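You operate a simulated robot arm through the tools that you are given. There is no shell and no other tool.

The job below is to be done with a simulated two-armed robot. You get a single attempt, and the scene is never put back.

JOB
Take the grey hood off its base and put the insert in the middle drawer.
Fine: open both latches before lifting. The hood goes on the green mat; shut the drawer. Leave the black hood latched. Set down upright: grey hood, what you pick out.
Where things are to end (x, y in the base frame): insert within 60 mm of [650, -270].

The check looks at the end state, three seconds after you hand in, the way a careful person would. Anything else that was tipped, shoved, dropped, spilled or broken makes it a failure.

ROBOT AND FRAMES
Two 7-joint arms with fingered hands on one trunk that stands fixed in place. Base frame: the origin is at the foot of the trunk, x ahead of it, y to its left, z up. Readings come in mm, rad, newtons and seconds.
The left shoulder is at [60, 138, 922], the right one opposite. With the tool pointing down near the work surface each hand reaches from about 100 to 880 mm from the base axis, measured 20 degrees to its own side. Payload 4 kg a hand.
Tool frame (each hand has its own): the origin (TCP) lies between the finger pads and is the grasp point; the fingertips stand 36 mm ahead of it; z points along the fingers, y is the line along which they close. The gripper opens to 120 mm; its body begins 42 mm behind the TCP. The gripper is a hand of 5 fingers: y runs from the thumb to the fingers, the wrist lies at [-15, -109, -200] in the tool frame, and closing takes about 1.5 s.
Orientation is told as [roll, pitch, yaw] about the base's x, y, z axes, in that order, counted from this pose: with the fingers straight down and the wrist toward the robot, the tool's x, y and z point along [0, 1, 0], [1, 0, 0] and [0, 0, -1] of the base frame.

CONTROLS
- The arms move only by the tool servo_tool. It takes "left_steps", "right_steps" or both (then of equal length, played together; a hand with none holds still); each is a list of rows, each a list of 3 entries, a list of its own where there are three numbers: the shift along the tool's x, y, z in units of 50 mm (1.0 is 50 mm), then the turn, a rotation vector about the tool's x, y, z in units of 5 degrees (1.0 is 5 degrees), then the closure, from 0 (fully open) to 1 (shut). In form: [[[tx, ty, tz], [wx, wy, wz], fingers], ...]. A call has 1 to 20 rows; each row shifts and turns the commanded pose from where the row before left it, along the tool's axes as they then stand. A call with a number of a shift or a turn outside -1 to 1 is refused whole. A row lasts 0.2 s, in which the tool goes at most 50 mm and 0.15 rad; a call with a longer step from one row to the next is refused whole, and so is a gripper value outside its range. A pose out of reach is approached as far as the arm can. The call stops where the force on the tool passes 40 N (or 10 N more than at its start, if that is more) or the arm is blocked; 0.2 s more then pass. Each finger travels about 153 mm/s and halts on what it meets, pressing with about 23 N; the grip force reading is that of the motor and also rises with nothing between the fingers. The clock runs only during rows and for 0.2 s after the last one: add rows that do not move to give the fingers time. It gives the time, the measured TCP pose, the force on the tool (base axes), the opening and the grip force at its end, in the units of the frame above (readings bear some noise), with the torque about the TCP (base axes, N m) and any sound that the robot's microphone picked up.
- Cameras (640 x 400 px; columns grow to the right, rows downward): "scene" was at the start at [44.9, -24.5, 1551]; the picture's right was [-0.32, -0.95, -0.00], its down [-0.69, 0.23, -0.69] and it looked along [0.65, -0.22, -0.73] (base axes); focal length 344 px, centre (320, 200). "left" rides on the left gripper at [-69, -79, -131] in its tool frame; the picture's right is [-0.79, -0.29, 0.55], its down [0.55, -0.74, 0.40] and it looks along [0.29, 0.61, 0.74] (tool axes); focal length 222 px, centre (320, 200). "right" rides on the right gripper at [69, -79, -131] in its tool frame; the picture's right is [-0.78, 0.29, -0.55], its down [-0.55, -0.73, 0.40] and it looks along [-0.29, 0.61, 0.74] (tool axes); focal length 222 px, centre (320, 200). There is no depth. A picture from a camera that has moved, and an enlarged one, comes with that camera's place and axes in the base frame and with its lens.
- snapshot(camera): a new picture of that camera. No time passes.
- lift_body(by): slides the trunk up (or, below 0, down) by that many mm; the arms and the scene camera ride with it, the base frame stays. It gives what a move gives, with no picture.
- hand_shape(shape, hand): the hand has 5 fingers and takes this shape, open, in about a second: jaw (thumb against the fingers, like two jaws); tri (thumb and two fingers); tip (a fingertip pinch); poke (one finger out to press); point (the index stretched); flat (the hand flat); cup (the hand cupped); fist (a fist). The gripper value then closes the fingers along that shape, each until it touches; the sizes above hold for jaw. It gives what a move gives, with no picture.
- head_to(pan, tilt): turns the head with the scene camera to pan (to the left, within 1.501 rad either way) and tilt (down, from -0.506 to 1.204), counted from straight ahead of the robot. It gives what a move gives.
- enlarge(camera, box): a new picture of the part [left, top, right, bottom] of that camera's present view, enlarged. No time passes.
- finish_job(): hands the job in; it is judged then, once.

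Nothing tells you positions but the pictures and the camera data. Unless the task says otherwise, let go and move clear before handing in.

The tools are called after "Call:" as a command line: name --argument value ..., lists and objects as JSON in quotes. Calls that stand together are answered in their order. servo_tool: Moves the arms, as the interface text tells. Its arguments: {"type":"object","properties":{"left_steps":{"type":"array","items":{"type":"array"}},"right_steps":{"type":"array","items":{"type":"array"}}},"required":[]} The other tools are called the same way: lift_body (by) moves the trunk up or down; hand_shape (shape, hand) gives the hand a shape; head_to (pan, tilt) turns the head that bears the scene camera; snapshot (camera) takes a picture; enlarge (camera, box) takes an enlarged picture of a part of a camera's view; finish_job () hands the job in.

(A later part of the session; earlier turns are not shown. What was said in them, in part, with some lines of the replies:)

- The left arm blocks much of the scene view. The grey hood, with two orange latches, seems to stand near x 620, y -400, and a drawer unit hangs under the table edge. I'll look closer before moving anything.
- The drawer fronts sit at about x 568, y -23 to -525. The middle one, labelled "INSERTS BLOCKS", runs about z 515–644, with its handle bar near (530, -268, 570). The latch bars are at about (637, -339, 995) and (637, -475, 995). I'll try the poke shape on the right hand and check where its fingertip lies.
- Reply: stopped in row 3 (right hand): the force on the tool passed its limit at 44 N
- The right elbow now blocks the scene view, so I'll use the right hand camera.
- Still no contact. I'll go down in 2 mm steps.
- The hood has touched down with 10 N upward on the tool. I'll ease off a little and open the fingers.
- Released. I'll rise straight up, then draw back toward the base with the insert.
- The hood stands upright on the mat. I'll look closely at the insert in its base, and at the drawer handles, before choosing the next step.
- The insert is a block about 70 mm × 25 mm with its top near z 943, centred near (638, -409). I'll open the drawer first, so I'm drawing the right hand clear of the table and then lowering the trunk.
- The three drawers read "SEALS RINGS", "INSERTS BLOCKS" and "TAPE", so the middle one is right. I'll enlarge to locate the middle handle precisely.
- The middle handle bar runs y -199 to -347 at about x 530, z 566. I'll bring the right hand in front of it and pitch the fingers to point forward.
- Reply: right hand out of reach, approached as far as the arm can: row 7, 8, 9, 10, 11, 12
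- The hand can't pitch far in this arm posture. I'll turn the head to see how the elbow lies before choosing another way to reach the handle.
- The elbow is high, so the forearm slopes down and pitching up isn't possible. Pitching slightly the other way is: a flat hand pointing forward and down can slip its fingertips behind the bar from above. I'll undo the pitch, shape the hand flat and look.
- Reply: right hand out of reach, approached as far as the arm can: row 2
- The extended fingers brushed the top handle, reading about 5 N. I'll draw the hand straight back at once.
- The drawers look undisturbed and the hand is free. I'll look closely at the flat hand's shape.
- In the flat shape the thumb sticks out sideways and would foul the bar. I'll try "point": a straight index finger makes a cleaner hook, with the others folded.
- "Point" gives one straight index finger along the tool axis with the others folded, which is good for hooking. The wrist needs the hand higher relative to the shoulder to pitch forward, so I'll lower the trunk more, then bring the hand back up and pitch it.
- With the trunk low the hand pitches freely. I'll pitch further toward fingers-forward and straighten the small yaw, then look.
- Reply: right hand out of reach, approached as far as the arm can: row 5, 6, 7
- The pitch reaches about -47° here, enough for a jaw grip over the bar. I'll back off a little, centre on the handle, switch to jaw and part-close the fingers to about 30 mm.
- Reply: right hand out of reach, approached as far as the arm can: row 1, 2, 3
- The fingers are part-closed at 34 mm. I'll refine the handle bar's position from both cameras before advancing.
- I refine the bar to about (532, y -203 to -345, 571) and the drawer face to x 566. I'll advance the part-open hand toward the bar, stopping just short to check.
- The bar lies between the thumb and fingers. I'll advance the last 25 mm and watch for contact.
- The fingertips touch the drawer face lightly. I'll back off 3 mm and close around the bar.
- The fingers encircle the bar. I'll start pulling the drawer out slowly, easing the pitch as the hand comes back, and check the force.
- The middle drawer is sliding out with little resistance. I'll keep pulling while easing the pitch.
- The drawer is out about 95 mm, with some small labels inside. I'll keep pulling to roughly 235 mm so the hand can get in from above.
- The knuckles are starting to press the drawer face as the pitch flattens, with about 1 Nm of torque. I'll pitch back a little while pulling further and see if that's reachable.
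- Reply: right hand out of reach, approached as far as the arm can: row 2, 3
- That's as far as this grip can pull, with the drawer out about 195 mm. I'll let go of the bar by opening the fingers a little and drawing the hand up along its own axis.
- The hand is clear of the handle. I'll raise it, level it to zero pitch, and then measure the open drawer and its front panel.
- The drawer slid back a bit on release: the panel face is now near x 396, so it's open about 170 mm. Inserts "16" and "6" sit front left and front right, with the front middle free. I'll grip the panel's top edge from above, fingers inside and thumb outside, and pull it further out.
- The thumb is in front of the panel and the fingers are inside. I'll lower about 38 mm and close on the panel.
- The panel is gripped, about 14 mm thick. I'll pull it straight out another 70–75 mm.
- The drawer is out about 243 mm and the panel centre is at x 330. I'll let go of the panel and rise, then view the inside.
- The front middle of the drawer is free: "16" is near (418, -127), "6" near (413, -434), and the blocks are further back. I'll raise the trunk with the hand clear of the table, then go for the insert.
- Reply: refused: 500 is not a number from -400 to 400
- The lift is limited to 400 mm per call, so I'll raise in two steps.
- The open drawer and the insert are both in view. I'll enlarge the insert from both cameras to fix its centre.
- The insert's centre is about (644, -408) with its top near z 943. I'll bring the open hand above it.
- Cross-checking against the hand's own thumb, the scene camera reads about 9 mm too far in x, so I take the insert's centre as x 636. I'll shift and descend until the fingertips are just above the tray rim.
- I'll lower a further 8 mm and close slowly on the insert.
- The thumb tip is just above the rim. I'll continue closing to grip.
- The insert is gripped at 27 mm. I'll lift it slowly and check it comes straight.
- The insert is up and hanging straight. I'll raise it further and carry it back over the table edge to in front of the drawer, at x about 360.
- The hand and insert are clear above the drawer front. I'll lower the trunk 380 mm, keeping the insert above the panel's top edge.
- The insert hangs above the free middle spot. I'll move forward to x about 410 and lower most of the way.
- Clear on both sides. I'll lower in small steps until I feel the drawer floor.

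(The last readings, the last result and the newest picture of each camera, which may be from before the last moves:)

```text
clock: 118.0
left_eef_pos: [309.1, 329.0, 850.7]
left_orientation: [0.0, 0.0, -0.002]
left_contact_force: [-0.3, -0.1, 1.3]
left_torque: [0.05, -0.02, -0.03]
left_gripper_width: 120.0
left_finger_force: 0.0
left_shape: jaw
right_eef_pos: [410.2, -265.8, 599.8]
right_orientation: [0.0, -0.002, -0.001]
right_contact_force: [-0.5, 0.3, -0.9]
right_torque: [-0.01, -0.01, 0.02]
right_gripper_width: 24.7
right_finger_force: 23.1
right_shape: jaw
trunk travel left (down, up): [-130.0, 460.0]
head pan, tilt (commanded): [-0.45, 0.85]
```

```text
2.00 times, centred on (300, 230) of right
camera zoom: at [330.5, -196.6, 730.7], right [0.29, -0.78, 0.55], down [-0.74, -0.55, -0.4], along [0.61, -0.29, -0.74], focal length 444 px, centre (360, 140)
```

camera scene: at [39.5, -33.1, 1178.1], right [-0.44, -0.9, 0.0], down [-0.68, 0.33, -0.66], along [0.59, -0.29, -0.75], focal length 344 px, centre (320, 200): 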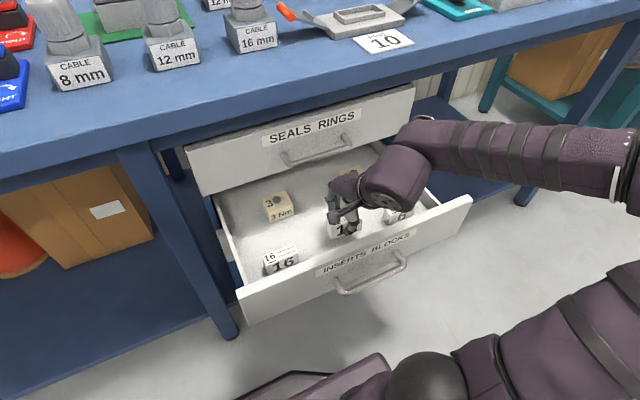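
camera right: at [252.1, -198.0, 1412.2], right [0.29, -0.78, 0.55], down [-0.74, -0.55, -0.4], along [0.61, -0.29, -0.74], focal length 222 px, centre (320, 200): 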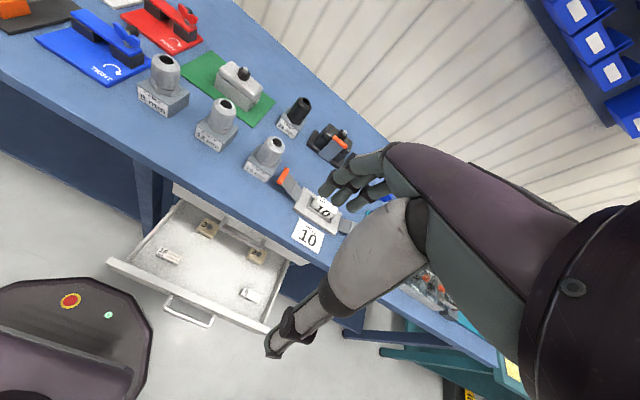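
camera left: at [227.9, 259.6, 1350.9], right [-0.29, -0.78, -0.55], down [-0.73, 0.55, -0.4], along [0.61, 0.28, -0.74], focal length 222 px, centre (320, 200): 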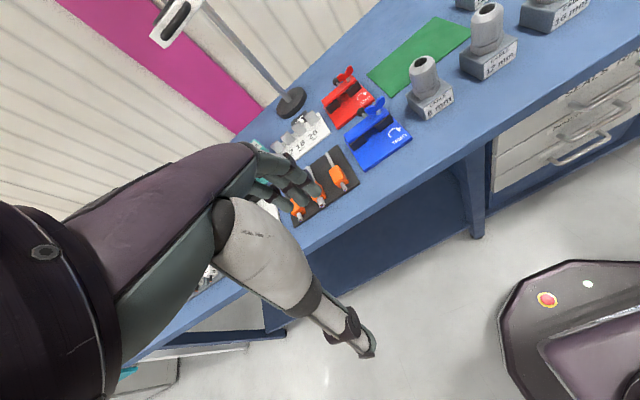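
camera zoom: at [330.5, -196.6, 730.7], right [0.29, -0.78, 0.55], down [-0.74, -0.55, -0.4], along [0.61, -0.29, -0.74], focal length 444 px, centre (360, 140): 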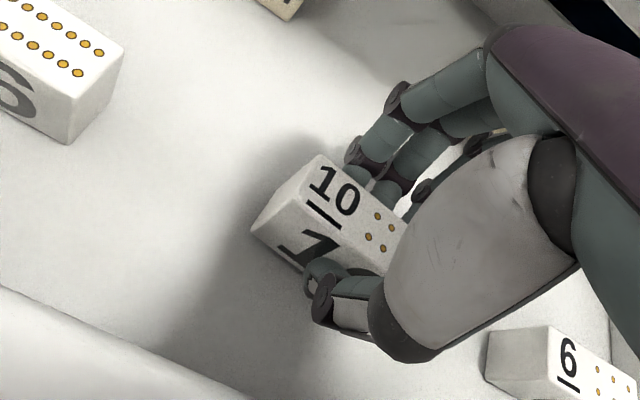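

Call:
servo_tool --right_steps '[[[0, 0, 0.06], [0, 0, 0], 1], [[0, 0, 0.06], [0, 0, 0], 1], [[0, 0, 0.05], [0, 0, 0], 1], [[0, 0, 0], [0, 0, 0], 1]]'

Call:
enlarge --camera "right" --box '[200, 130, 400, 330]'

```text
clock: 119.0
left_eef_pos: [307.4, 327.6, 850.3]
left_orientation: [-0.001, -0.002, -0.001]
left_contact_force: [0.3, -0.6, -0.2]
left_torque: [-0.01, -0.01, -0.01]
left_gripper_width: 119.9
left_finger_force: 0.0
left_shape: jaw
right_eef_pos: [409.7, -266.4, 592.0]
right_orientation: [-0.002, -0.001, 0.0]
right_contact_force: [-1.0, 0.0, 7.9]
right_torque: [-0.03, -0.07, 0.03]
right_gripper_width: 24.8
right_finger_force: 22.5
right_shape: jaw
trunk travel left (down, up): [-130.0, 460.0]
head pan, tilt (commanded): [-0.45, 0.85]
```

```text
2.00 times, centred on (300, 230) of right
camera zoom: at [330.2, -196.6, 723.3], right [0.29, -0.78, 0.55], down [-0.73, -0.55, -0.4], along [0.61, -0.29, -0.74], focal length 444 px, centre (360, 140)
```

zoom: 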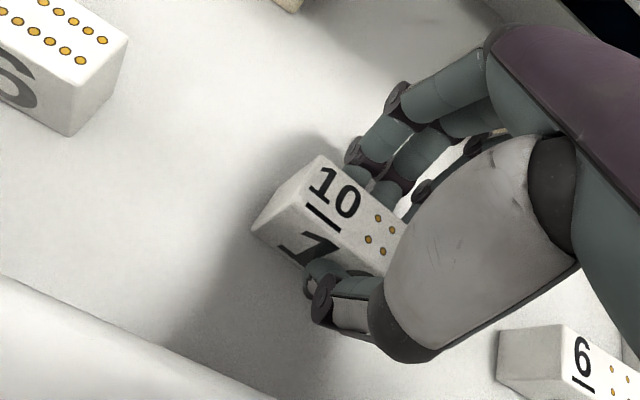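

The insert has touched the floor with about 8 N. I'll open the fingers partway, gently, and look.

Call:
servo_tool --right_steps '[[[0, 0, 0], [0, 0, 0], 0.78], [[0, 0, 0], [0, 0, 0], 0.74], [[0, 0, 0], [0, 0, 0], 0.68], [[0, 0, 0], [0, 0, 0], 0.6], [[0, 0, 0], [0, 0, 0], 0.5], [[0, 0, 0], [0, 0, 0], 0.45], [[0, 0, 0], [0, 0, 0], 0.45]]'

Call:
enlarge --camera "right" --box '[160, 110, 400, 350]'

Call:
enlarge --camera "scene" --box '[220, 150, 480, 310]'

```text
clock: 120.6
left_eef_pos: [308.7, 328.2, 849.5]
left_orientation: [0.001, -0.001, -0.002]
left_contact_force: [-0.7, -0.3, 0.4]
left_torque: [0.0, 0.02, 0.0]
left_gripper_width: 119.9
left_finger_force: 0.1
left_shape: jaw
right_eef_pos: [409.2, -266.7, 592.3]
right_orientation: [-0.003, 0.0, -0.001]
right_contact_force: [-0.4, 0.0, 0.3]
right_torque: [-0.06, -0.01, 0.02]
right_gripper_width: 65.7
right_finger_force: 0.0
right_shape: jaw
trunk travel left (down, up): [-130.0, 460.0]
head pan, tilt (commanded): [-0.45, 0.85]
```

```text
1.67 times, centred on (280, 230) of right
camera zoom: at [330.3, -196.9, 722.8], right [0.29, -0.78, 0.55], down [-0.74, -0.55, -0.4], along [0.61, -0.29, -0.74], focal length 370 px, centre (387, 150)
```

zoom: 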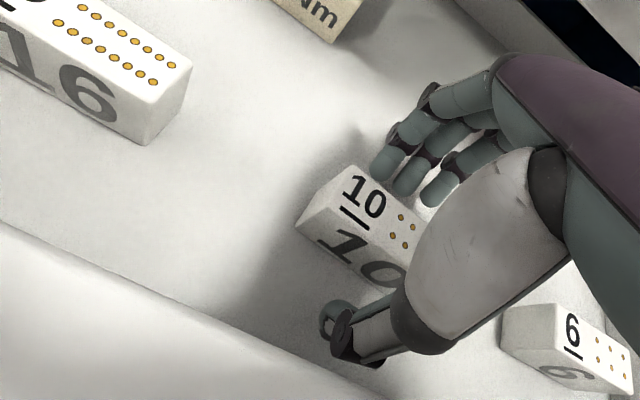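

```text
2.46 times, centred on (350, 230) of scene
camera zoom: at [39.4, -33.1, 1178.1], right [-0.44, -0.9, 0.0], down [-0.68, 0.33, -0.66], along [0.59, -0.29, -0.75], focal length 848 px, centre (246, 126)
```

zoom: 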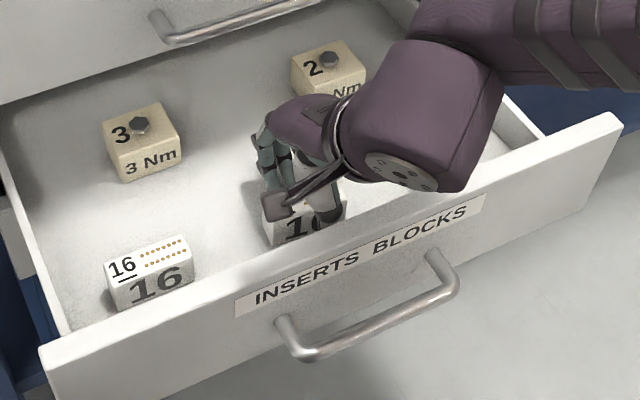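

The insert stands upright on the drawer floor. I'll lift the hand straight up out of the drawer.

Call:
servo_tool --right_steps '[[[0, 0, -0.3], [0, 0, 0], 0.45], [[0, 0, -0.5], [0, 0, 0], 0.45], [[0, 0, -0.7], [0, 0, 0], 0.45], [[0, 0, -0.7], [0, 0, 0], 0.45], [[0, -0.5, -0.5], [0, 0, 0], 0.45], [[0, -0.7, -0.2], [0, 0, 0], 0.45], [[0, -0.7, 0], [0, 0, 0], 0.45], [[0, 0, 0], [0, 0, 0], 0.45]]'

Call:
snapshot --camera "scene"

Call:
snapshot --camera "right"

Call:
enlarge --camera "scene" --box '[200, 150, 480, 320]'

```text
clock: 122.4
left_eef_pos: [308.2, 329.0, 850.1]
left_orientation: [0.002, -0.002, -0.002]
left_contact_force: [0.7, -0.3, -0.2]
left_torque: [0.04, 0.01, -0.05]
left_gripper_width: 120.0
left_finger_force: 0.0
left_shape: jaw
right_eef_pos: [314.4, -264.2, 736.6]
right_orientation: [-0.001, -0.001, -0.002]
right_contact_force: [0.2, 0.5, 0.5]
right_torque: [-0.02, -0.01, 0.0]
right_gripper_width: 65.7
right_finger_force: 0.1
right_shape: jaw
trunk travel left (down, up): [-130.0, 460.0]
head pan, tilt (commanded): [-0.45, 0.85]
```

```text
taken
camera scene: at [39.3, -33.1, 1178.1], right [-0.44, -0.9, 0.0], down [-0.68, 0.33, -0.66], along [0.59, -0.29, -0.75], focal length 344 px, centre (320, 200)
```

scene: 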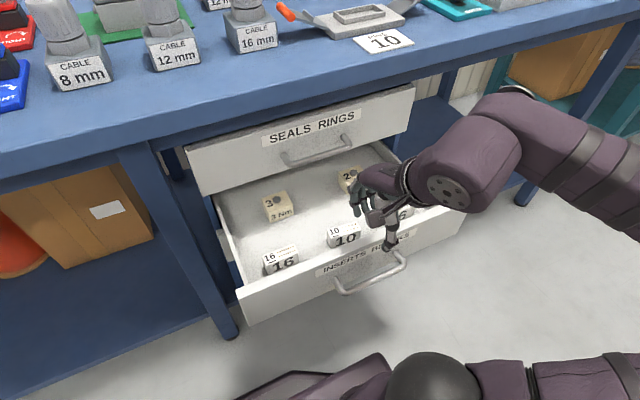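

```text
taken
camera right: at [234.3, -195.8, 867.6], right [0.29, -0.78, 0.55], down [-0.74, -0.55, -0.4], along [0.61, -0.29, -0.74], focal length 222 px, centre (320, 200)
```

right: 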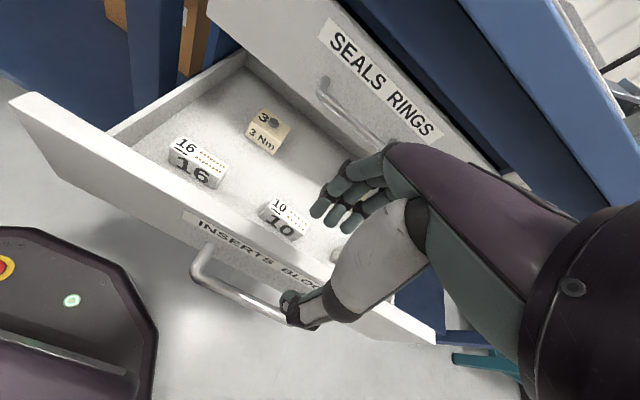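

```text
2.29 times, centred on (340, 235) of scene
camera zoom: at [39.3, -33.1, 1178.1], right [-0.44, -0.9, 0.0], down [-0.68, 0.33, -0.66], along [0.59, -0.29, -0.75], focal length 787 px, centre (274, 120)
```

zoom: 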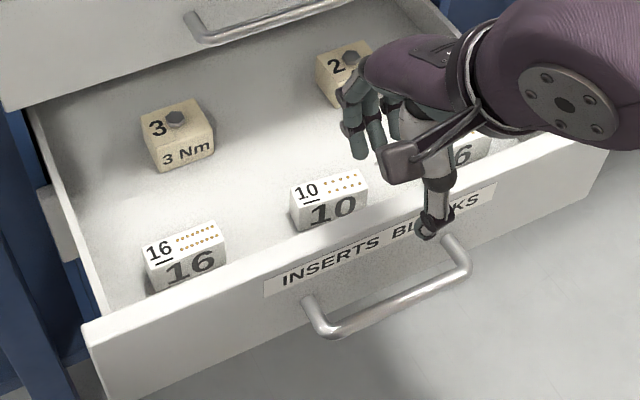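

The "10" insert stands upright between "16" and "6". To close gently, I'll first grip the panel's top edge as before and push it in partway. I'll reset the arm to the posture that worked: hand up, trunk down.

Call:
servo_tool --right_steps '[[[0, 0, -0.8], [0, 0, 0], 0.45], [[0, 0, -0.8], [0, 0, 0], 0.45], [[0, 0, -0.8], [0, 0, 0], 0.45], [[0, 0, 0], [0, 0, 0], 0.45]]'

Call:
lift_body --by -120

Call:
enlarge --camera "right" --box '[60, 60, 400, 360]'

Call:
snapshot --camera "scene"

```text
clock: 123.4
left_eef_pos: [309.8, 327.7, 850.1]
left_orientation: [0.0, -0.001, -0.001]
left_contact_force: [-0.6, 0.1, -0.8]
left_torque: [0.02, 0.04, 0.0]
left_gripper_width: 120.0
left_finger_force: 0.0
left_shape: jaw
right_eef_pos: [314.6, -265.9, 856.4]
right_orientation: [-0.001, 0.0, 0.0]
right_contact_force: [-0.3, 0.3, -0.3]
right_torque: [0.01, 0.01, -0.02]
right_gripper_width: 65.8
right_finger_force: 0.0
right_shape: jaw
trunk travel left (down, up): [-130.0, 460.0]
head pan, tilt (commanded): [-0.45, 0.85]
```

```text
clock: 124.9
left_eef_pos: [309.2, 327.9, 729.5]
left_orientation: [0.0, -0.002, -0.003]
left_contact_force: [0.6, -0.7, 0.9]
left_torque: [-0.01, 0.03, 0.03]
left_gripper_width: 119.7
left_finger_force: 0.1
left_shape: jaw
right_eef_pos: [314.0, -266.1, 737.2]
right_orientation: [-0.001, 0.001, 0.001]
right_contact_force: [0.7, -0.6, 0.6]
right_torque: [0.0, -0.02, -0.03]
right_gripper_width: 65.5
right_finger_force: 0.0
right_shape: jaw
trunk travel left (down, up): [-10.0, 580.0]
head pan, tilt (commanded): [-0.45, 0.85]
```

```text
1.33 times, centred on (230, 210) of right
camera zoom: at [234.5, -197.5, 868.2], right [0.29, -0.78, 0.55], down [-0.74, -0.55, -0.4], along [0.61, -0.29, -0.74], focal length 296 px, centre (440, 187)
```

zoom: 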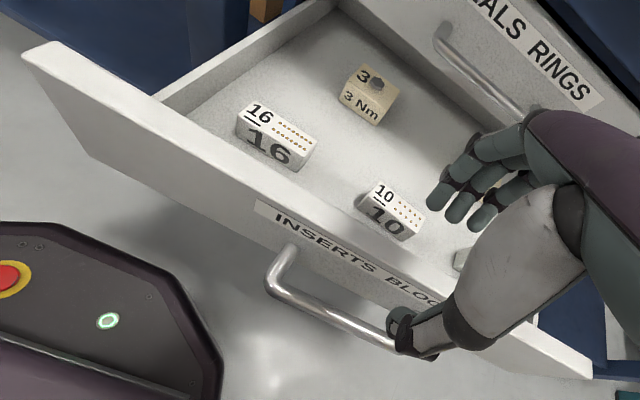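

```text
taken
camera scene: at [39.4, -33.1, 1058.2], right [-0.44, -0.9, 0.0], down [-0.68, 0.33, -0.66], along [0.59, -0.29, -0.75], focal length 344 px, centre (320, 200)
```

scene: 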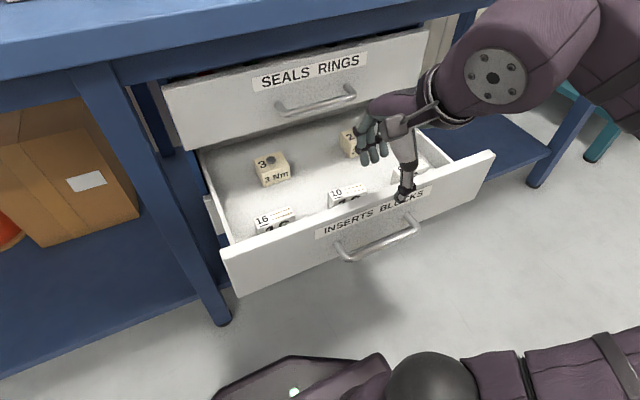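

I'll lower onto the panel's top edge with the fingers part-open, keeping well clear of the insert.

Call:
servo_tool --right_steps '[[[0, 0.32, 0.2], [0, 0, 0], 0.45], [[0, 0, 0.6], [0, 0, 0], 0.45], [[0, 0, 0.6], [0, 0, 0], 0.45], [[0, 0, 0.4], [0, 0, 0], 0.45], [[0, 0, 0], [0, 0, 0], 0.45]]'

Call:
enlarge --camera "right" --box '[100, 80, 400, 360]'

Call:
enlarge --camera "scene" --box '[200, 110, 500, 310]'

```text
clock: 126.1
left_eef_pos: [308.1, 327.6, 730.8]
left_orientation: [0.001, -0.002, -0.003]
left_contact_force: [0.0, -0.1, -0.6]
left_torque: [-0.01, -0.01, -0.02]
left_gripper_width: 119.8
left_finger_force: 0.1
left_shape: jaw
right_eef_pos: [330.1, -265.8, 647.3]
right_orientation: [-0.001, -0.001, 0.0]
right_contact_force: [-0.2, -0.5, 0.1]
right_torque: [-0.02, 0.02, 0.0]
right_gripper_width: 66.0
right_finger_force: 0.0
right_shape: jaw
trunk travel left (down, up): [-10.0, 580.0]
head pan, tilt (commanded): [-0.45, 0.85]
```

```text
1.43 times, centred on (250, 220) of right
camera zoom: at [250.9, -196.5, 778.0], right [0.29, -0.78, 0.55], down [-0.74, -0.55, -0.4], along [0.61, -0.29, -0.74], focal length 317 px, centre (420, 171)
```

zoom: 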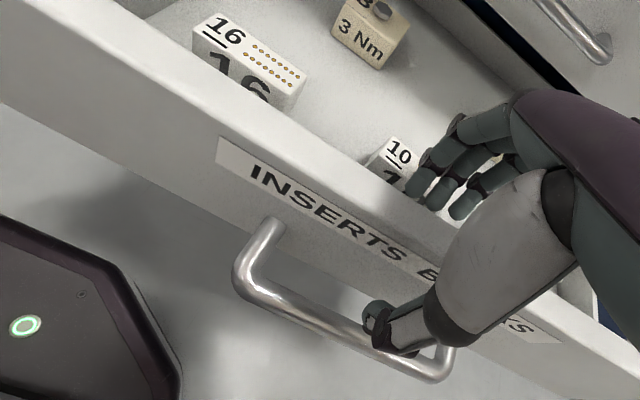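

```text
2.00 times, centred on (350, 210) of scene
camera zoom: at [39.4, -33.1, 1058.1], right [-0.44, -0.9, 0.0], down [-0.68, 0.33, -0.66], along [0.59, -0.29, -0.75], focal length 689 px, centre (260, 180)
```

zoom: 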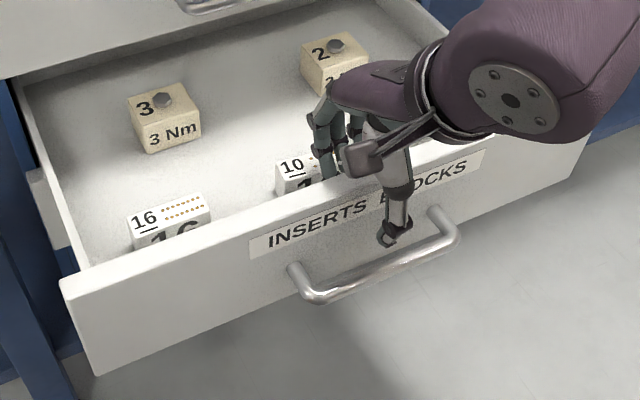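

The hand straddles the panel clear of the insert. I'll close on the panel and push it in slowly to about x 435.

Call:
servo_tool --right_steps '[[[0, 0, 0.08], [0, 0, 0], 0.6], [[0, 0, 0], [0, 0, 0], 0.8], [[0, 0, 0], [0, 0, 0], 0.95], [[0, 0, 0], [0, 0, 0], 1], [[0, 0, 0], [0, 0, 0], 1], [[0, 0, 0], [0, 0, 0], 1]]'

Call:
servo_tool --right_steps '[[[0, 0.06, 0], [0, 0, 0], 1], [[0, 0.12, 0], [0, 0, 0], 1], [[0, 0.16, 0], [0, 0, 0], 1], [[0, 0.16, 0], [0, 0, 0], 1], [[0, 0.16, 0], [0, 0, 0], 1], [[0, 0.16, 0], [0, 0, 0], 1], [[0, 0.16, 0], [0, 0, 0], 1], [[0, 0.16, 0], [0, 0, 0], 1], [[0, 0.16, 0], [0, 0, 0], 1], [[0, 0.16, 0], [0, 0, 0], 1], [[0, 0.16, 0], [0, 0, 0], 1], [[0, 0.16, 0], [0, 0, 0], 1], [[0, 0.16, 0], [0, 0, 0], 1], [[0, 0.1, 0], [0, 0, 0], 1], [[0, 0.06, 0], [0, 0, 0], 1], [[0, 0, 0], [0, 0, 0], 1]]'

Call:
snapshot --camera "scene"

Call:
snapshot --camera "right"

```text
clock: 127.5
left_eef_pos: [307.1, 328.7, 730.7]
left_orientation: [-0.001, -0.001, -0.001]
left_contact_force: [0.5, -0.1, 0.1]
left_torque: [-0.03, 0.02, -0.04]
left_gripper_width: 119.8
left_finger_force: 0.1
left_shape: jaw
right_eef_pos: [330.1, -265.9, 643.4]
right_orientation: [-0.001, 0.001, -0.001]
right_contact_force: [-1.4, 0.1, -1.9]
right_torque: [-0.04, 0.06, 0.15]
right_gripper_width: 13.2
right_finger_force: 23.3
right_shape: jaw
trunk travel left (down, up): [-10.0, 580.0]
head pan, tilt (commanded): [-0.45, 0.85]
```

```text
clock: 130.9
left_eef_pos: [308.3, 328.5, 729.3]
left_orientation: [0.001, -0.001, -0.002]
left_contact_force: [0.0, 0.0, -0.8]
left_torque: [0.04, 0.04, -0.01]
left_gripper_width: 119.9
left_finger_force: 0.1
left_shape: jaw
right_eef_pos: [435.9, -266.1, 644.3]
right_orientation: [-0.003, 0.003, -0.002]
right_contact_force: [-1.0, 3.9, -8.4]
right_torque: [0.12, 0.06, 0.15]
right_gripper_width: 13.1
right_finger_force: 22.5
right_shape: jaw
trunk travel left (down, up): [-10.0, 580.0]
head pan, tilt (commanded): [-0.45, 0.85]
```

```text
taken
camera scene: at [39.7, -33.1, 1058.1], right [-0.44, -0.9, 0.0], down [-0.68, 0.33, -0.66], along [0.59, -0.29, -0.75], focal length 344 px, centre (320, 200)
```

scene: 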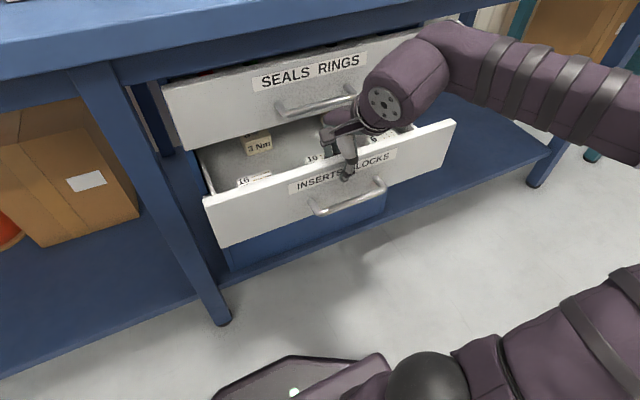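

```text
taken
camera right: at [355.9, -197.4, 774.3], right [0.29, -0.78, 0.55], down [-0.74, -0.55, -0.4], along [0.61, -0.29, -0.74], focal length 222 px, centre (320, 200)
```

right: 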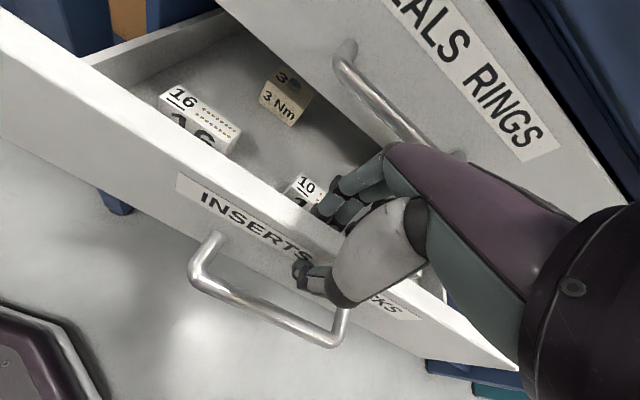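

The drawer is a good way in. I'll release the panel, rise a little, and draw back to push the rest of the way from outside.

Call:
servo_tool --right_steps '[[[0, 0, 0], [0, 0, 0], 0.8], [[0, 0, 0], [0, 0, 0], 0.6], [[0, 0, 0], [0, 0, 0], 0.5], [[0, 0, -0.4], [0, 0, 0], 0.5], [[0, 0, -0.6], [0, 0, 0], 0.5], [[0, -0.2, -0.4], [0, 0, 0], 0.5], [[0, -0.8, -0.2], [0, 0, 0], 0.5], [[0, -0.8, 0], [0, 0, 0], 0.5], [[0, -0.8, 0], [0, 0, 0], 0.5], [[0, -0.6, 0], [0, 0, 0], 0.5], [[0, 0, 0], [0, 0, 0], 0.5]]'

Call:
snapshot --camera "scene"

Call:
snapshot --camera "right"

```text
clock: 133.3
left_eef_pos: [308.9, 328.9, 729.9]
left_orientation: [0.0, -0.002, -0.002]
left_contact_force: [0.4, 0.7, 0.1]
left_torque: [-0.01, -0.04, 0.0]
left_gripper_width: 120.2
left_finger_force: 0.0
left_shape: jaw
right_eef_pos: [275.5, -265.3, 722.7]
right_orientation: [-0.002, 0.001, -0.002]
right_contact_force: [0.8, -0.2, -0.4]
right_torque: [0.0, 0.02, 0.03]
right_gripper_width: 60.3
right_finger_force: 0.1
right_shape: jaw
trunk travel left (down, up): [-10.0, 580.0]
head pan, tilt (commanded): [-0.45, 0.85]
```

```text
taken
camera scene: at [39.4, -33.1, 1058.1], right [-0.44, -0.9, 0.0], down [-0.68, 0.33, -0.66], along [0.59, -0.29, -0.75], focal length 344 px, centre (320, 200)
```

scene: 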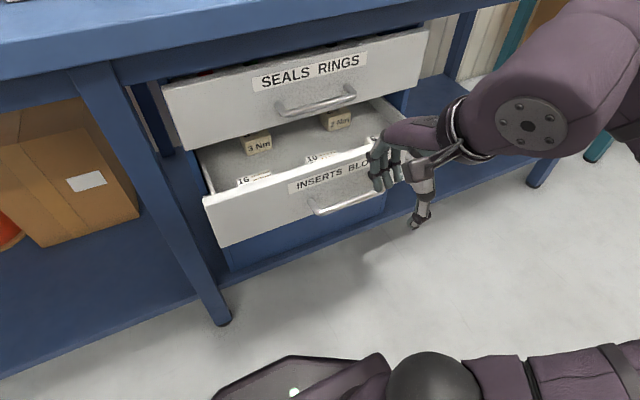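

```text
taken
camera right: at [194.9, -196.2, 854.4], right [0.29, -0.78, 0.55], down [-0.74, -0.55, -0.4], along [0.61, -0.29, -0.74], focal length 222 px, centre (320, 200)
```

right: 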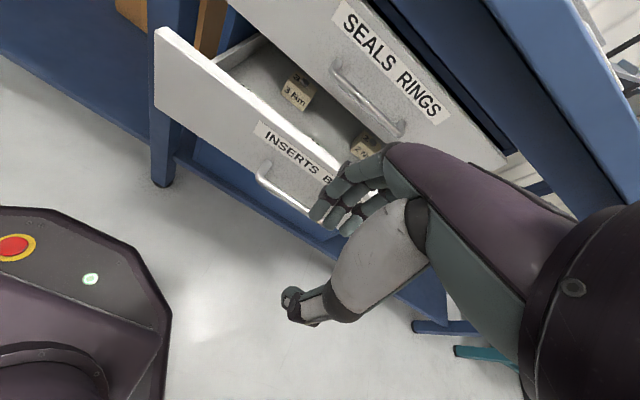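

I'll close the hand into a compact shape, lower it to handle height, and then push the handle bar forward slowly.

Call:
servo_tool --right_steps '[[[0, 0, 0.4], [0, 0, 0], 0.7], [[0, 0, 0.7], [0, 0, 0], 0.9], [[0, 0, 0.7], [0, 0, 0], 1], [[0, 0, 0.7], [0, 0, 0], 1], [[0, 0, 0.7], [0, 0, 0], 1], [[0, 0, 0.35], [0, 0, 0], 1], [[0, 0, 0], [0, 0, 0], 1]]'

Call:
snapshot --camera "scene"

Call:
snapshot --camera "right"

```text
clock: 134.9
left_eef_pos: [308.1, 327.6, 730.0]
left_orientation: [0.0, -0.003, -0.002]
left_contact_force: [0.6, -0.4, -0.3]
left_torque: [-0.06, -0.03, 0.02]
left_gripper_width: 120.0
left_finger_force: 0.1
left_shape: jaw
right_eef_pos: [276.3, -266.4, 561.7]
right_orientation: [-0.001, 0.0, -0.001]
right_contact_force: [0.0, 0.6, 0.2]
right_torque: [0.02, -0.02, 0.0]
right_gripper_width: 0.2
right_finger_force: 23.1
right_shape: jaw
right hand out of reach, approached as far as the arm can: row 6
trunk travel left (down, up): [-10.0, 580.0]
head pan, tilt (commanded): [-0.45, 0.85]
```

```text
taken
camera scene: at [39.4, -33.1, 1058.1], right [-0.44, -0.9, 0.0], down [-0.68, 0.33, -0.66], along [0.59, -0.29, -0.75], focal length 344 px, centre (320, 200)
```

scene: 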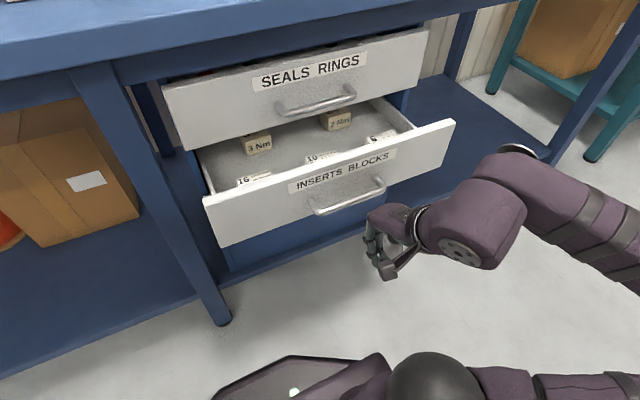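

```text
taken
camera right: at [196.7, -196.9, 692.8], right [0.29, -0.78, 0.55], down [-0.74, -0.55, -0.4], along [0.61, -0.29, -0.74], focal length 222 px, centre (320, 200)
```

right: 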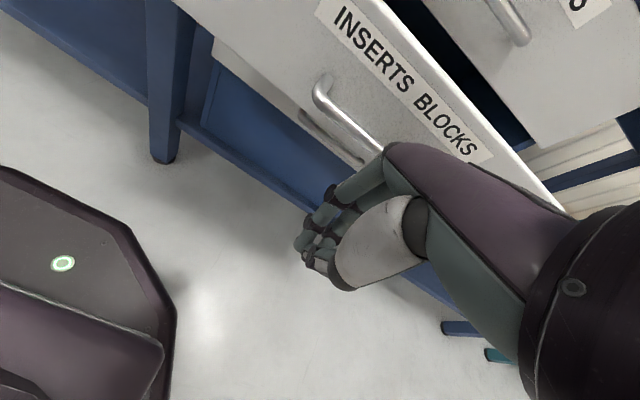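

The hand is at about handle height. I'll push forward slowly and watch for contact.

Call:
servo_tool --right_steps '[[[0, 0.16, 0], [0, 0, 0], 1], [[0, 0.16, 0], [0, 0, 0], 1], [[0, 0.16, 0], [0, 0, 0], 1], [[0, 0.16, 0], [0, 0, 0], 1], [[0, 0.16, 0], [0, 0, 0], 1], [[0, 0.16, 0], [0, 0, 0], 1], [[0, 0.16, 0], [0, 0, 0], 1], [[0, 0.16, 0], [0, 0, 0], 1], [[0, 0.16, 0], [0, 0, 0], 1], [[0, 0.16, 0], [0, 0, 0], 1], [[0, 0.16, 0], [0, 0, 0], 1], [[0, 0.16, 0], [0, 0, 0], 1], [[0, 0, 0], [0, 0, 0], 1]]'

Call:
snapshot --camera "scene"

Call:
snapshot --camera "right"

```text
clock: 137.7
left_eef_pos: [308.2, 328.2, 730.1]
left_orientation: [0.0, -0.002, -0.002]
left_contact_force: [-0.1, -0.4, 0.1]
left_torque: [-0.03, 0.03, -0.01]
left_gripper_width: 120.0
left_finger_force: 0.1
left_shape: jaw
right_eef_pos: [371.9, -266.1, 562.3]
right_orientation: [-0.002, 0.0, -0.001]
right_contact_force: [-0.8, -0.1, -0.8]
right_torque: [-0.01, -0.02, -0.03]
right_gripper_width: 0.0
right_finger_force: 23.2
right_shape: jaw
trunk travel left (down, up): [-10.0, 580.0]
head pan, tilt (commanded): [-0.45, 0.85]
```

```text
taken
camera scene: at [39.4, -33.1, 1058.1], right [-0.44, -0.9, 0.0], down [-0.68, 0.33, -0.66], along [0.59, -0.29, -0.75], focal length 344 px, centre (320, 200)
```

scene: 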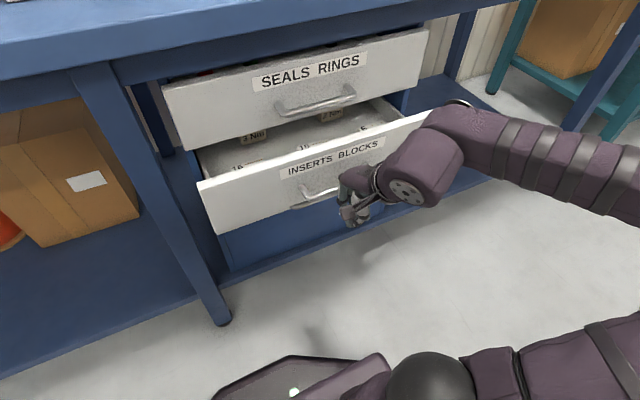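

```text
taken
camera right: at [291.9, -196.9, 693.3], right [0.29, -0.78, 0.55], down [-0.74, -0.55, -0.4], along [0.61, -0.29, -0.74], focal length 222 px, centre (320, 200)
```

right: 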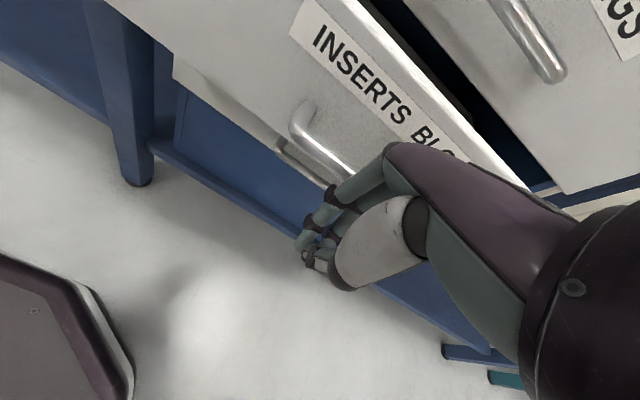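

The drawer moves with about 1 N. I'll continue at the same slow pace.

Call:
servo_tool --right_steps '[[[0, 0.16, 0], [0, 0, 0], 1], [[0, 0.16, 0], [0, 0, 0], 1], [[0, 0.16, 0], [0, 0, 0], 1], [[0, 0.16, 0], [0, 0, 0], 1], [[0, 0.16, 0], [0, 0, 0], 1], [[0, 0.16, 0], [0, 0, 0], 1], [[0, 0.14, 0], [0, 0, 0], 1], [[0, 0.12, 0], [0, 0, 0], 1], [[0, 0, 0], [0, 0, 0], 1]]'

Call:
snapshot --camera "scene"

Call:
snapshot --camera "right"

```text
clock: 139.7
left_eef_pos: [309.3, 328.8, 730.4]
left_orientation: [0.0, -0.001, -0.002]
left_contact_force: [0.3, 0.1, 0.5]
left_torque: [0.0, -0.04, 0.04]
left_gripper_width: 119.9
left_finger_force: 0.0
left_shape: jaw
right_eef_pos: [433.6, -267.2, 562.6]
right_orientation: [-0.002, 0.002, -0.003]
right_contact_force: [0.1, 0.4, -0.3]
right_torque: [0.01, 0.02, 0.0]
right_gripper_width: 0.0
right_finger_force: 22.7
right_shape: jaw
trunk travel left (down, up): [-10.0, 580.0]
head pan, tilt (commanded): [-0.45, 0.85]
```

```text
taken
camera scene: at [39.4, -33.1, 1058.1], right [-0.44, -0.9, 0.0], down [-0.68, 0.33, -0.66], along [0.59, -0.29, -0.75], focal length 344 px, centre (320, 200)
```

scene: 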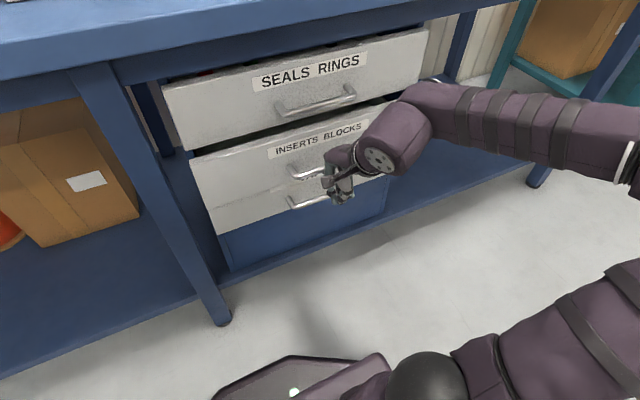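

```text
taken
camera right: at [353.7, -198.4, 693.5], right [0.29, -0.78, 0.55], down [-0.74, -0.55, -0.4], along [0.61, -0.29, -0.74], focal length 222 px, centre (320, 200)
```

right: 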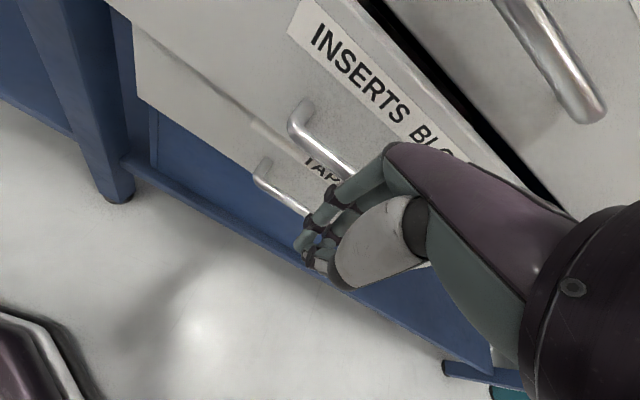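

Nearly closed. I'll push on in smaller steps.

Call:
servo_tool --right_steps '[[[0, 0.12, 0], [0, 0, 0], 1], [[0, 0.12, 0], [0, 0, 0], 1], [[0, 0.12, 0], [0, 0, 0], 1], [[0, 0.1, 0], [0, 0, 0], 1], [[0, 0.1, 0], [0, 0, 0], 1], [[0, 0, 0], [0, 0, 0], 1]]'

Call:
enlarge --camera "scene" --box '[140, 20, 460, 240]'

Call:
snapshot --camera "right"

```text
clock: 141.1
left_eef_pos: [308.1, 327.3, 728.9]
left_orientation: [0.0, 0.0, -0.004]
left_contact_force: [0.3, 0.4, 0.8]
left_torque: [0.01, -0.03, 0.0]
left_gripper_width: 119.7
left_finger_force: 0.0
left_shape: jaw
right_eef_pos: [459.3, -266.3, 562.9]
right_orientation: [-0.002, 0.001, -0.004]
right_contact_force: [0.1, -0.1, -0.6]
right_torque: [0.01, -0.02, 0.01]
right_gripper_width: 0.2
right_finger_force: 22.9
right_shape: jaw
trunk travel left (down, up): [-10.0, 580.0]
head pan, tilt (commanded): [-0.45, 0.85]
```

```text
1.82 times, centred on (300, 130) of scene
camera zoom: at [39.4, -33.0, 1058.1], right [-0.44, -0.9, 0.0], down [-0.68, 0.33, -0.66], along [0.59, -0.29, -0.75], focal length 626 px, centre (356, 327)
```

zoom: 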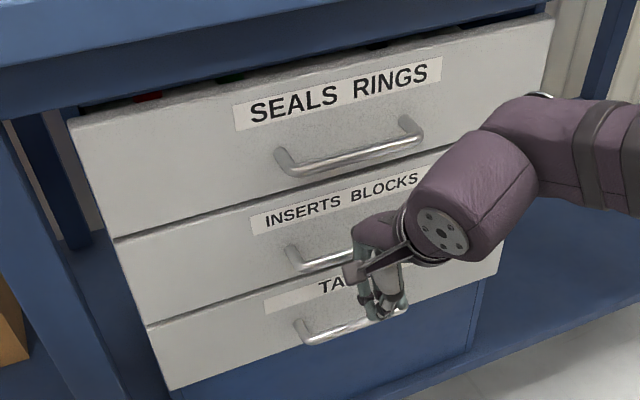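

```text
taken
camera right: at [380.6, -197.7, 693.7], right [0.29, -0.78, 0.55], down [-0.74, -0.55, -0.4], along [0.61, -0.29, -0.74], focal length 222 px, centre (320, 200)
```

right: 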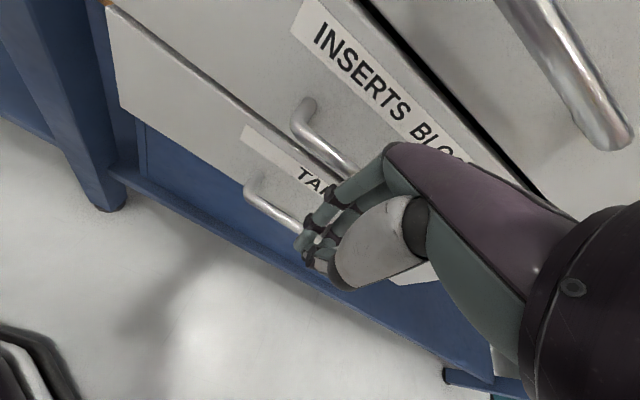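

The middle drawer looks almost flush. I'll push in 3–5 mm steps until I feel the stop.

Call:
servo_tool --right_steps '[[[0, 0.08, 0], [0, 0, 0], 1], [[0, 0.08, 0], [0, 0, 0], 1], [[0, 0.06, 0], [0, 0, 0], 1], [[0, 0, 0], [0, 0, 0], 1]]'

Call:
enlarge --camera "scene" --box '[140, 20, 460, 240]'

```text
clock: 142.1
left_eef_pos: [306.8, 327.4, 730.2]
left_orientation: [0.001, -0.001, -0.003]
left_contact_force: [0.1, -0.3, 0.4]
left_torque: [-0.05, 0.01, 0.02]
left_gripper_width: 120.0
left_finger_force: 0.0
left_shape: jaw
right_eef_pos: [469.7, -267.0, 563.6]
right_orientation: [-0.002, 0.002, -0.002]
right_contact_force: [-24.9, -0.1, 4.2]
right_torque: [-0.07, -0.58, -0.32]
right_gripper_width: 0.1
right_finger_force: 22.8
right_shape: jaw
trunk travel left (down, up): [-10.0, 580.0]
head pan, tilt (commanded): [-0.45, 0.85]
```

```text
1.82 times, centred on (300, 130) of scene
camera zoom: at [37.8, -33.0, 1058.2], right [-0.44, -0.9, 0.0], down [-0.68, 0.33, -0.66], along [0.6, -0.29, -0.75], focal length 626 px, centre (356, 327)
```

zoom: 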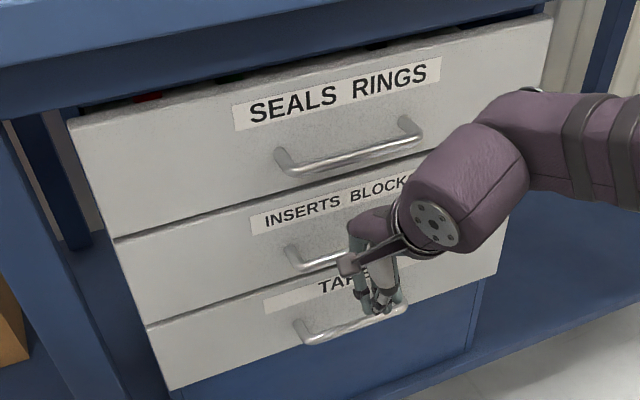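

A firm 25 N shows the drawer is shut against its stop. I'll withdraw the hand straight back.

Call:
servo_tool --right_steps '[[[0, -0.2, 0], [0, 0, 0], 1], [[0, -0.5, 0], [0, 0, 0], 1], [[0, -0.8, 0], [0, 0, 0], 1], [[0, -0.8, 0], [0, 0, 0], 1], [[0, -0.8, 0], [0, 0, 0], 1], [[0, -0.4, -0.4], [0, 0, 0], 1], [[0, 0, -0.8], [0, 0, 0], 1], [[0, 0, 0], [0, 0, 0], 1]]'

Call:
snapshot --camera "scene"

Call:
enlarge --camera "scene" --box '[140, 20, 460, 240]'

Call:
snapshot --camera "right"

```text
clock: 143.9
left_eef_pos: [308.8, 327.9, 731.0]
left_orientation: [-0.001, -0.002, -0.002]
left_contact_force: [-0.1, -0.1, 0.7]
left_torque: [0.04, -0.01, -0.02]
left_gripper_width: 120.2
left_finger_force: 0.0
left_shape: jaw
right_eef_pos: [298.7, -264.8, 620.9]
right_orientation: [-0.002, 0.0, -0.001]
right_contact_force: [0.5, -0.1, -1.0]
right_torque: [0.02, -0.02, -0.02]
right_gripper_width: 0.0
right_finger_force: 23.2
right_shape: jaw
trunk travel left (down, up): [-10.0, 580.0]
head pan, tilt (commanded): [-0.45, 0.85]
```

```text
taken
camera scene: at [39.4, -33.0, 1058.1], right [-0.44, -0.9, 0.0], down [-0.68, 0.33, -0.66], along [0.59, -0.29, -0.75], focal length 344 px, centre (320, 200)
```

scene: 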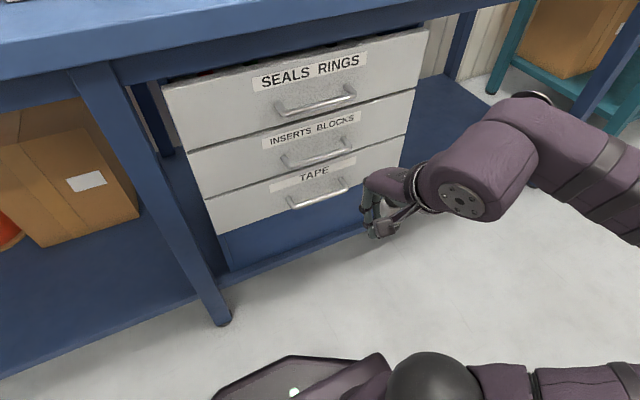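

```text
1.82 times, centred on (300, 130) of scene
camera zoom: at [39.4, -33.0, 1058.1], right [-0.44, -0.9, 0.0], down [-0.68, 0.33, -0.66], along [0.59, -0.29, -0.75], focal length 626 px, centre (356, 327)
```

zoom: 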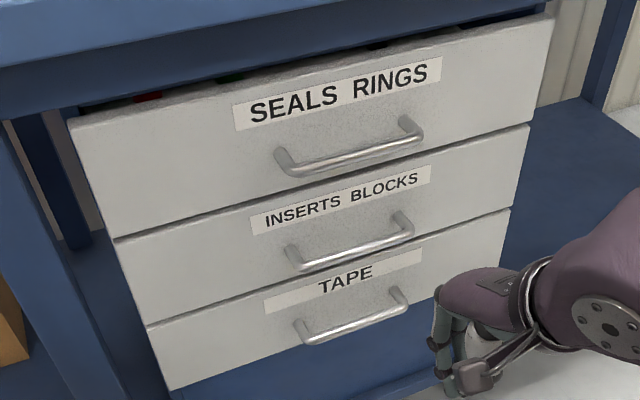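

```text
taken
camera right: at [217.7, -196.2, 752.1], right [0.29, -0.78, 0.55], down [-0.74, -0.55, -0.4], along [0.61, -0.29, -0.74], focal length 222 px, centre (320, 200)
```

right: 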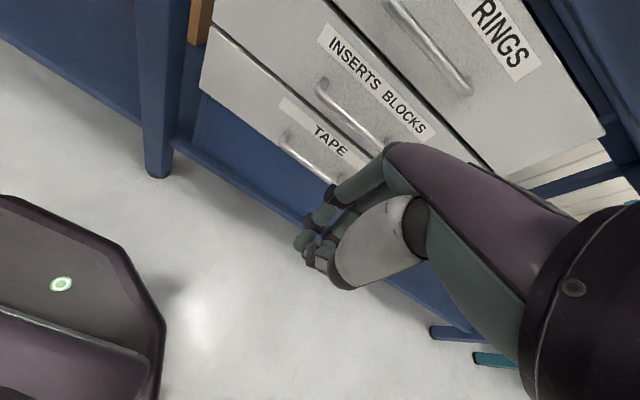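

The middle drawer is shut. Since I brushed the top drawer's handle earlier, I'll check that its face is still flush with the others.

Call:
enlarge --camera "scene" --box '[160, 60, 260, 200]'

Call:
enlarge --camera "scene" --box '[370, 10, 450, 160]'

```text
2.86 times, centred on (210, 130) of scene
camera zoom: at [39.4, -33.0, 1058.1], right [-0.44, -0.9, 0.0], down [-0.68, 0.33, -0.66], along [0.59, -0.29, -0.75], focal length 984 px, centre (634, 400)
```

zoom: 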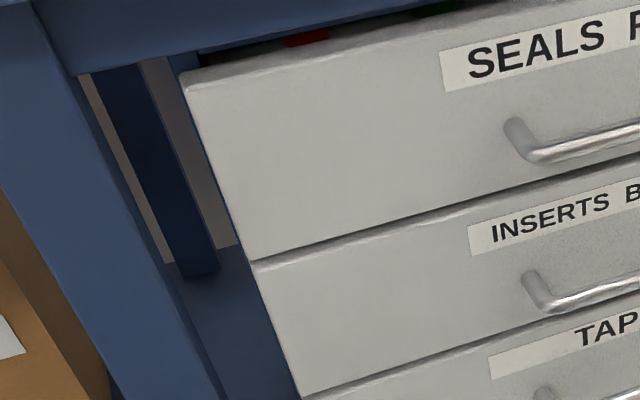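

```text
2.67 times, centred on (410, 85) of scene
camera zoom: at [39.4, -33.0, 1058.1], right [-0.44, -0.9, 0.0], down [-0.68, 0.33, -0.66], along [0.59, -0.29, -0.75], focal length 918 px, centre (80, 507)
```

zoom: 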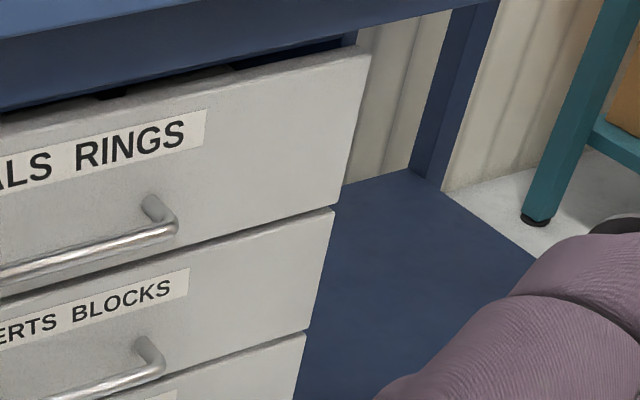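

All three fronts are flush. I'll raise the trunk with both hands clear of the table and check the whole scene.

Call:
lift_body --by 400

Call:
servo_tool --right_steps '[[[-0.6, -0.3, 0], [0, 0, 0], 0.5], [[-0.8, 0, 0], [0, 0, 0], 0], [[-0.8, 0, 0], [0, 0, 0], 0], [[0, 0, 0], [0, 0, 0], 0], [[0, 0, 0], [0, 0, 0], 0]]'

Call:
lift_body --by 120

Call:
head_to --pan -0.2 --tilt 0.75

Call:
snapshot --camera "scene"

Call:
enlarge --camera "scene" --box '[140, 100, 440, 280]'

```text
clock: 147.8
left_eef_pos: [308.1, 328.0, 1130.2]
left_orientation: [0.0, 0.0, -0.005]
left_contact_force: [-0.4, 0.5, 0.1]
left_torque: [0.01, 0.02, 0.02]
left_gripper_width: 119.9
left_finger_force: 0.1
left_shape: jaw
right_eef_pos: [297.7, -264.6, 1021.4]
right_orientation: [-0.002, -0.001, -0.002]
right_contact_force: [0.7, 1.1, 0.3]
right_torque: [-0.01, -0.03, -0.01]
right_gripper_width: 0.0
right_finger_force: 23.4
right_shape: jaw
trunk travel left (down, up): [-410.0, 180.0]
head pan, tilt (commanded): [-0.45, 0.85]
```

```text
clock: 149.0
left_eef_pos: [309.1, 330.1, 1130.0]
left_orientation: [-0.001, 0.0, -0.001]
left_contact_force: [-0.5, -0.4, -1.3]
left_torque: [-0.01, -0.01, -0.04]
left_gripper_width: 119.8
left_finger_force: 0.0
left_shape: jaw
right_eef_pos: [282.6, -373.5, 1019.4]
right_orientation: [-0.003, 0.0, -0.002]
right_contact_force: [-0.2, 0.0, -0.7]
right_torque: [-0.01, 0.01, 0.03]
right_gripper_width: 119.9
right_finger_force: 0.1
right_shape: jaw
trunk travel left (down, up): [-410.0, 180.0]
head pan, tilt (commanded): [-0.45, 0.85]
```

```text
clock: 150.5
left_eef_pos: [307.9, 328.2, 1249.3]
left_orientation: [0.0, 0.0, -0.001]
left_contact_force: [0.5, 0.1, -0.4]
left_torque: [0.01, -0.02, -0.02]
left_gripper_width: 119.7
left_finger_force: 0.1
left_shape: jaw
right_eef_pos: [281.3, -374.7, 1139.5]
right_orientation: [-0.002, -0.001, -0.002]
right_contact_force: [-0.2, -0.3, -0.2]
right_torque: [-0.01, 0.04, -0.01]
right_gripper_width: 120.0
right_finger_force: 0.0
right_shape: jaw
trunk travel left (down, up): [-530.0, 60.0]
head pan, tilt (commanded): [-0.45, 0.85]
```

```text
clock: 151.2
left_eef_pos: [309.0, 328.3, 1250.3]
left_orientation: [0.001, -0.001, -0.001]
left_contact_force: [0.4, -0.5, 0.1]
left_torque: [-0.01, -0.02, 0.02]
left_gripper_width: 120.1
left_finger_force: 0.1
left_shape: jaw
right_eef_pos: [282.0, -374.4, 1140.0]
right_orientation: [-0.002, 0.001, -0.002]
right_contact_force: [-0.3, 0.3, -0.4]
right_torque: [0.02, 0.0, 0.0]
right_gripper_width: 119.4
right_finger_force: 0.0
right_shape: jaw
trunk travel left (down, up): [-530.0, 60.0]
head pan, tilt (commanded): [-0.201, 0.75]
```

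```text
taken
camera scene: at [50.2, -15.7, 1586.1], right [-0.2, -0.98, 0.0], down [-0.67, 0.14, -0.73], along [0.72, -0.15, -0.68], focal length 344 px, centre (320, 200)
```

scene: 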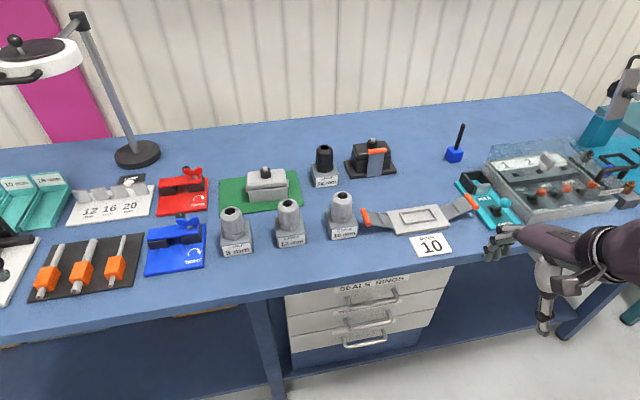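

```text
2.13 times, centred on (290, 190) of scene
camera zoom: at [50.2, -15.7, 1586.1], right [-0.2, -0.98, 0.0], down [-0.67, 0.14, -0.73], along [0.72, -0.15, -0.68], focal length 735 px, centre (384, 221)
```

zoom: 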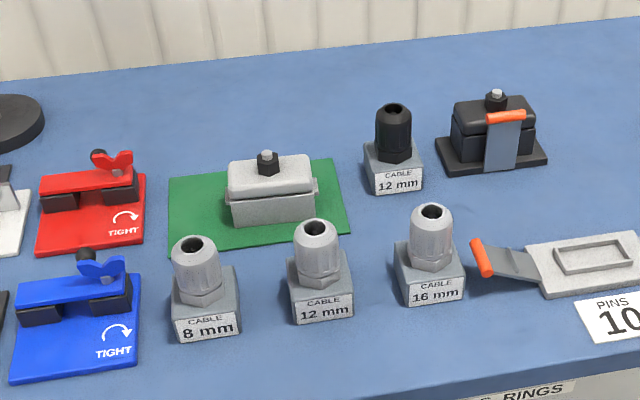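

The hood is upright on the mat, the black hood is still latched, and the glands and stands look untouched. One last close look at the drawer fronts before handing in.

Call:
enlarge --camera "scene" --box '[260, 250, 480, 385]'

Call:
enlarge --camera "scene" --box '[340, 130, 540, 260]'

```text
2.91 times, centred on (370, 318) of scene
camera zoom: at [50.2, -15.7, 1586.1], right [-0.2, -0.98, 0.0], down [-0.67, 0.14, -0.73], along [0.72, -0.15, -0.68], focal length 1002 px, centre (174, -142)
```

zoom: 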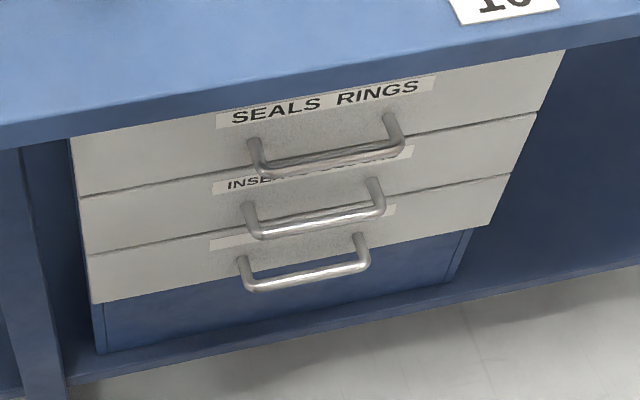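

```text
3.08 times, centred on (440, 195) of scene
camera zoom: at [50.2, -15.7, 1586.1], right [-0.2, -0.98, 0.0], down [-0.67, 0.14, -0.73], along [0.72, -0.15, -0.68], focal length 1060 px, centre (-49, 215)
```

zoom: 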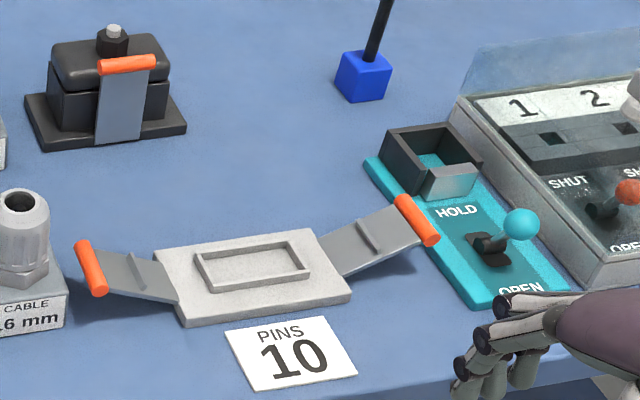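

The grey hood stands upright on the green mat. The "10" insert was standing upright in the middle drawer at about (650, -270) when I last saw it, and the drawer is now shut. Both grey latches are open, the black hood is still latched, and both hands are empty and clear, so I'm handing in.

Call:
finish_job

```text
The job is handed in.
```

I've handed in the job. The grey hood stands upright on the green mat, and the "10" insert is in the middle drawer ("INSERTS BLOCKS"), which is shut.

- **Latches:** I opened both grey latches before lifting the hood. The black hood is still latched.
- **Insert position:** I set it down at about y -270. Allowing for how far the drawer slid in, I expect it at about x 645–652, well inside the 60 mm limit around [650, -270]. It was upright before I closed the drawer, but I couldn't see it afterwards. I pushed the drawer in slowly so the insert wouldn't tip.
- **Top drawer:** While reaching for the middle handle I lightly touched the top drawer's handle, with about 5 N. Afterwards its front was still flush with the other two.
- **Everything else:** The cable glands, the base and the stands look as they did at the start. Both hands are empty and clear.
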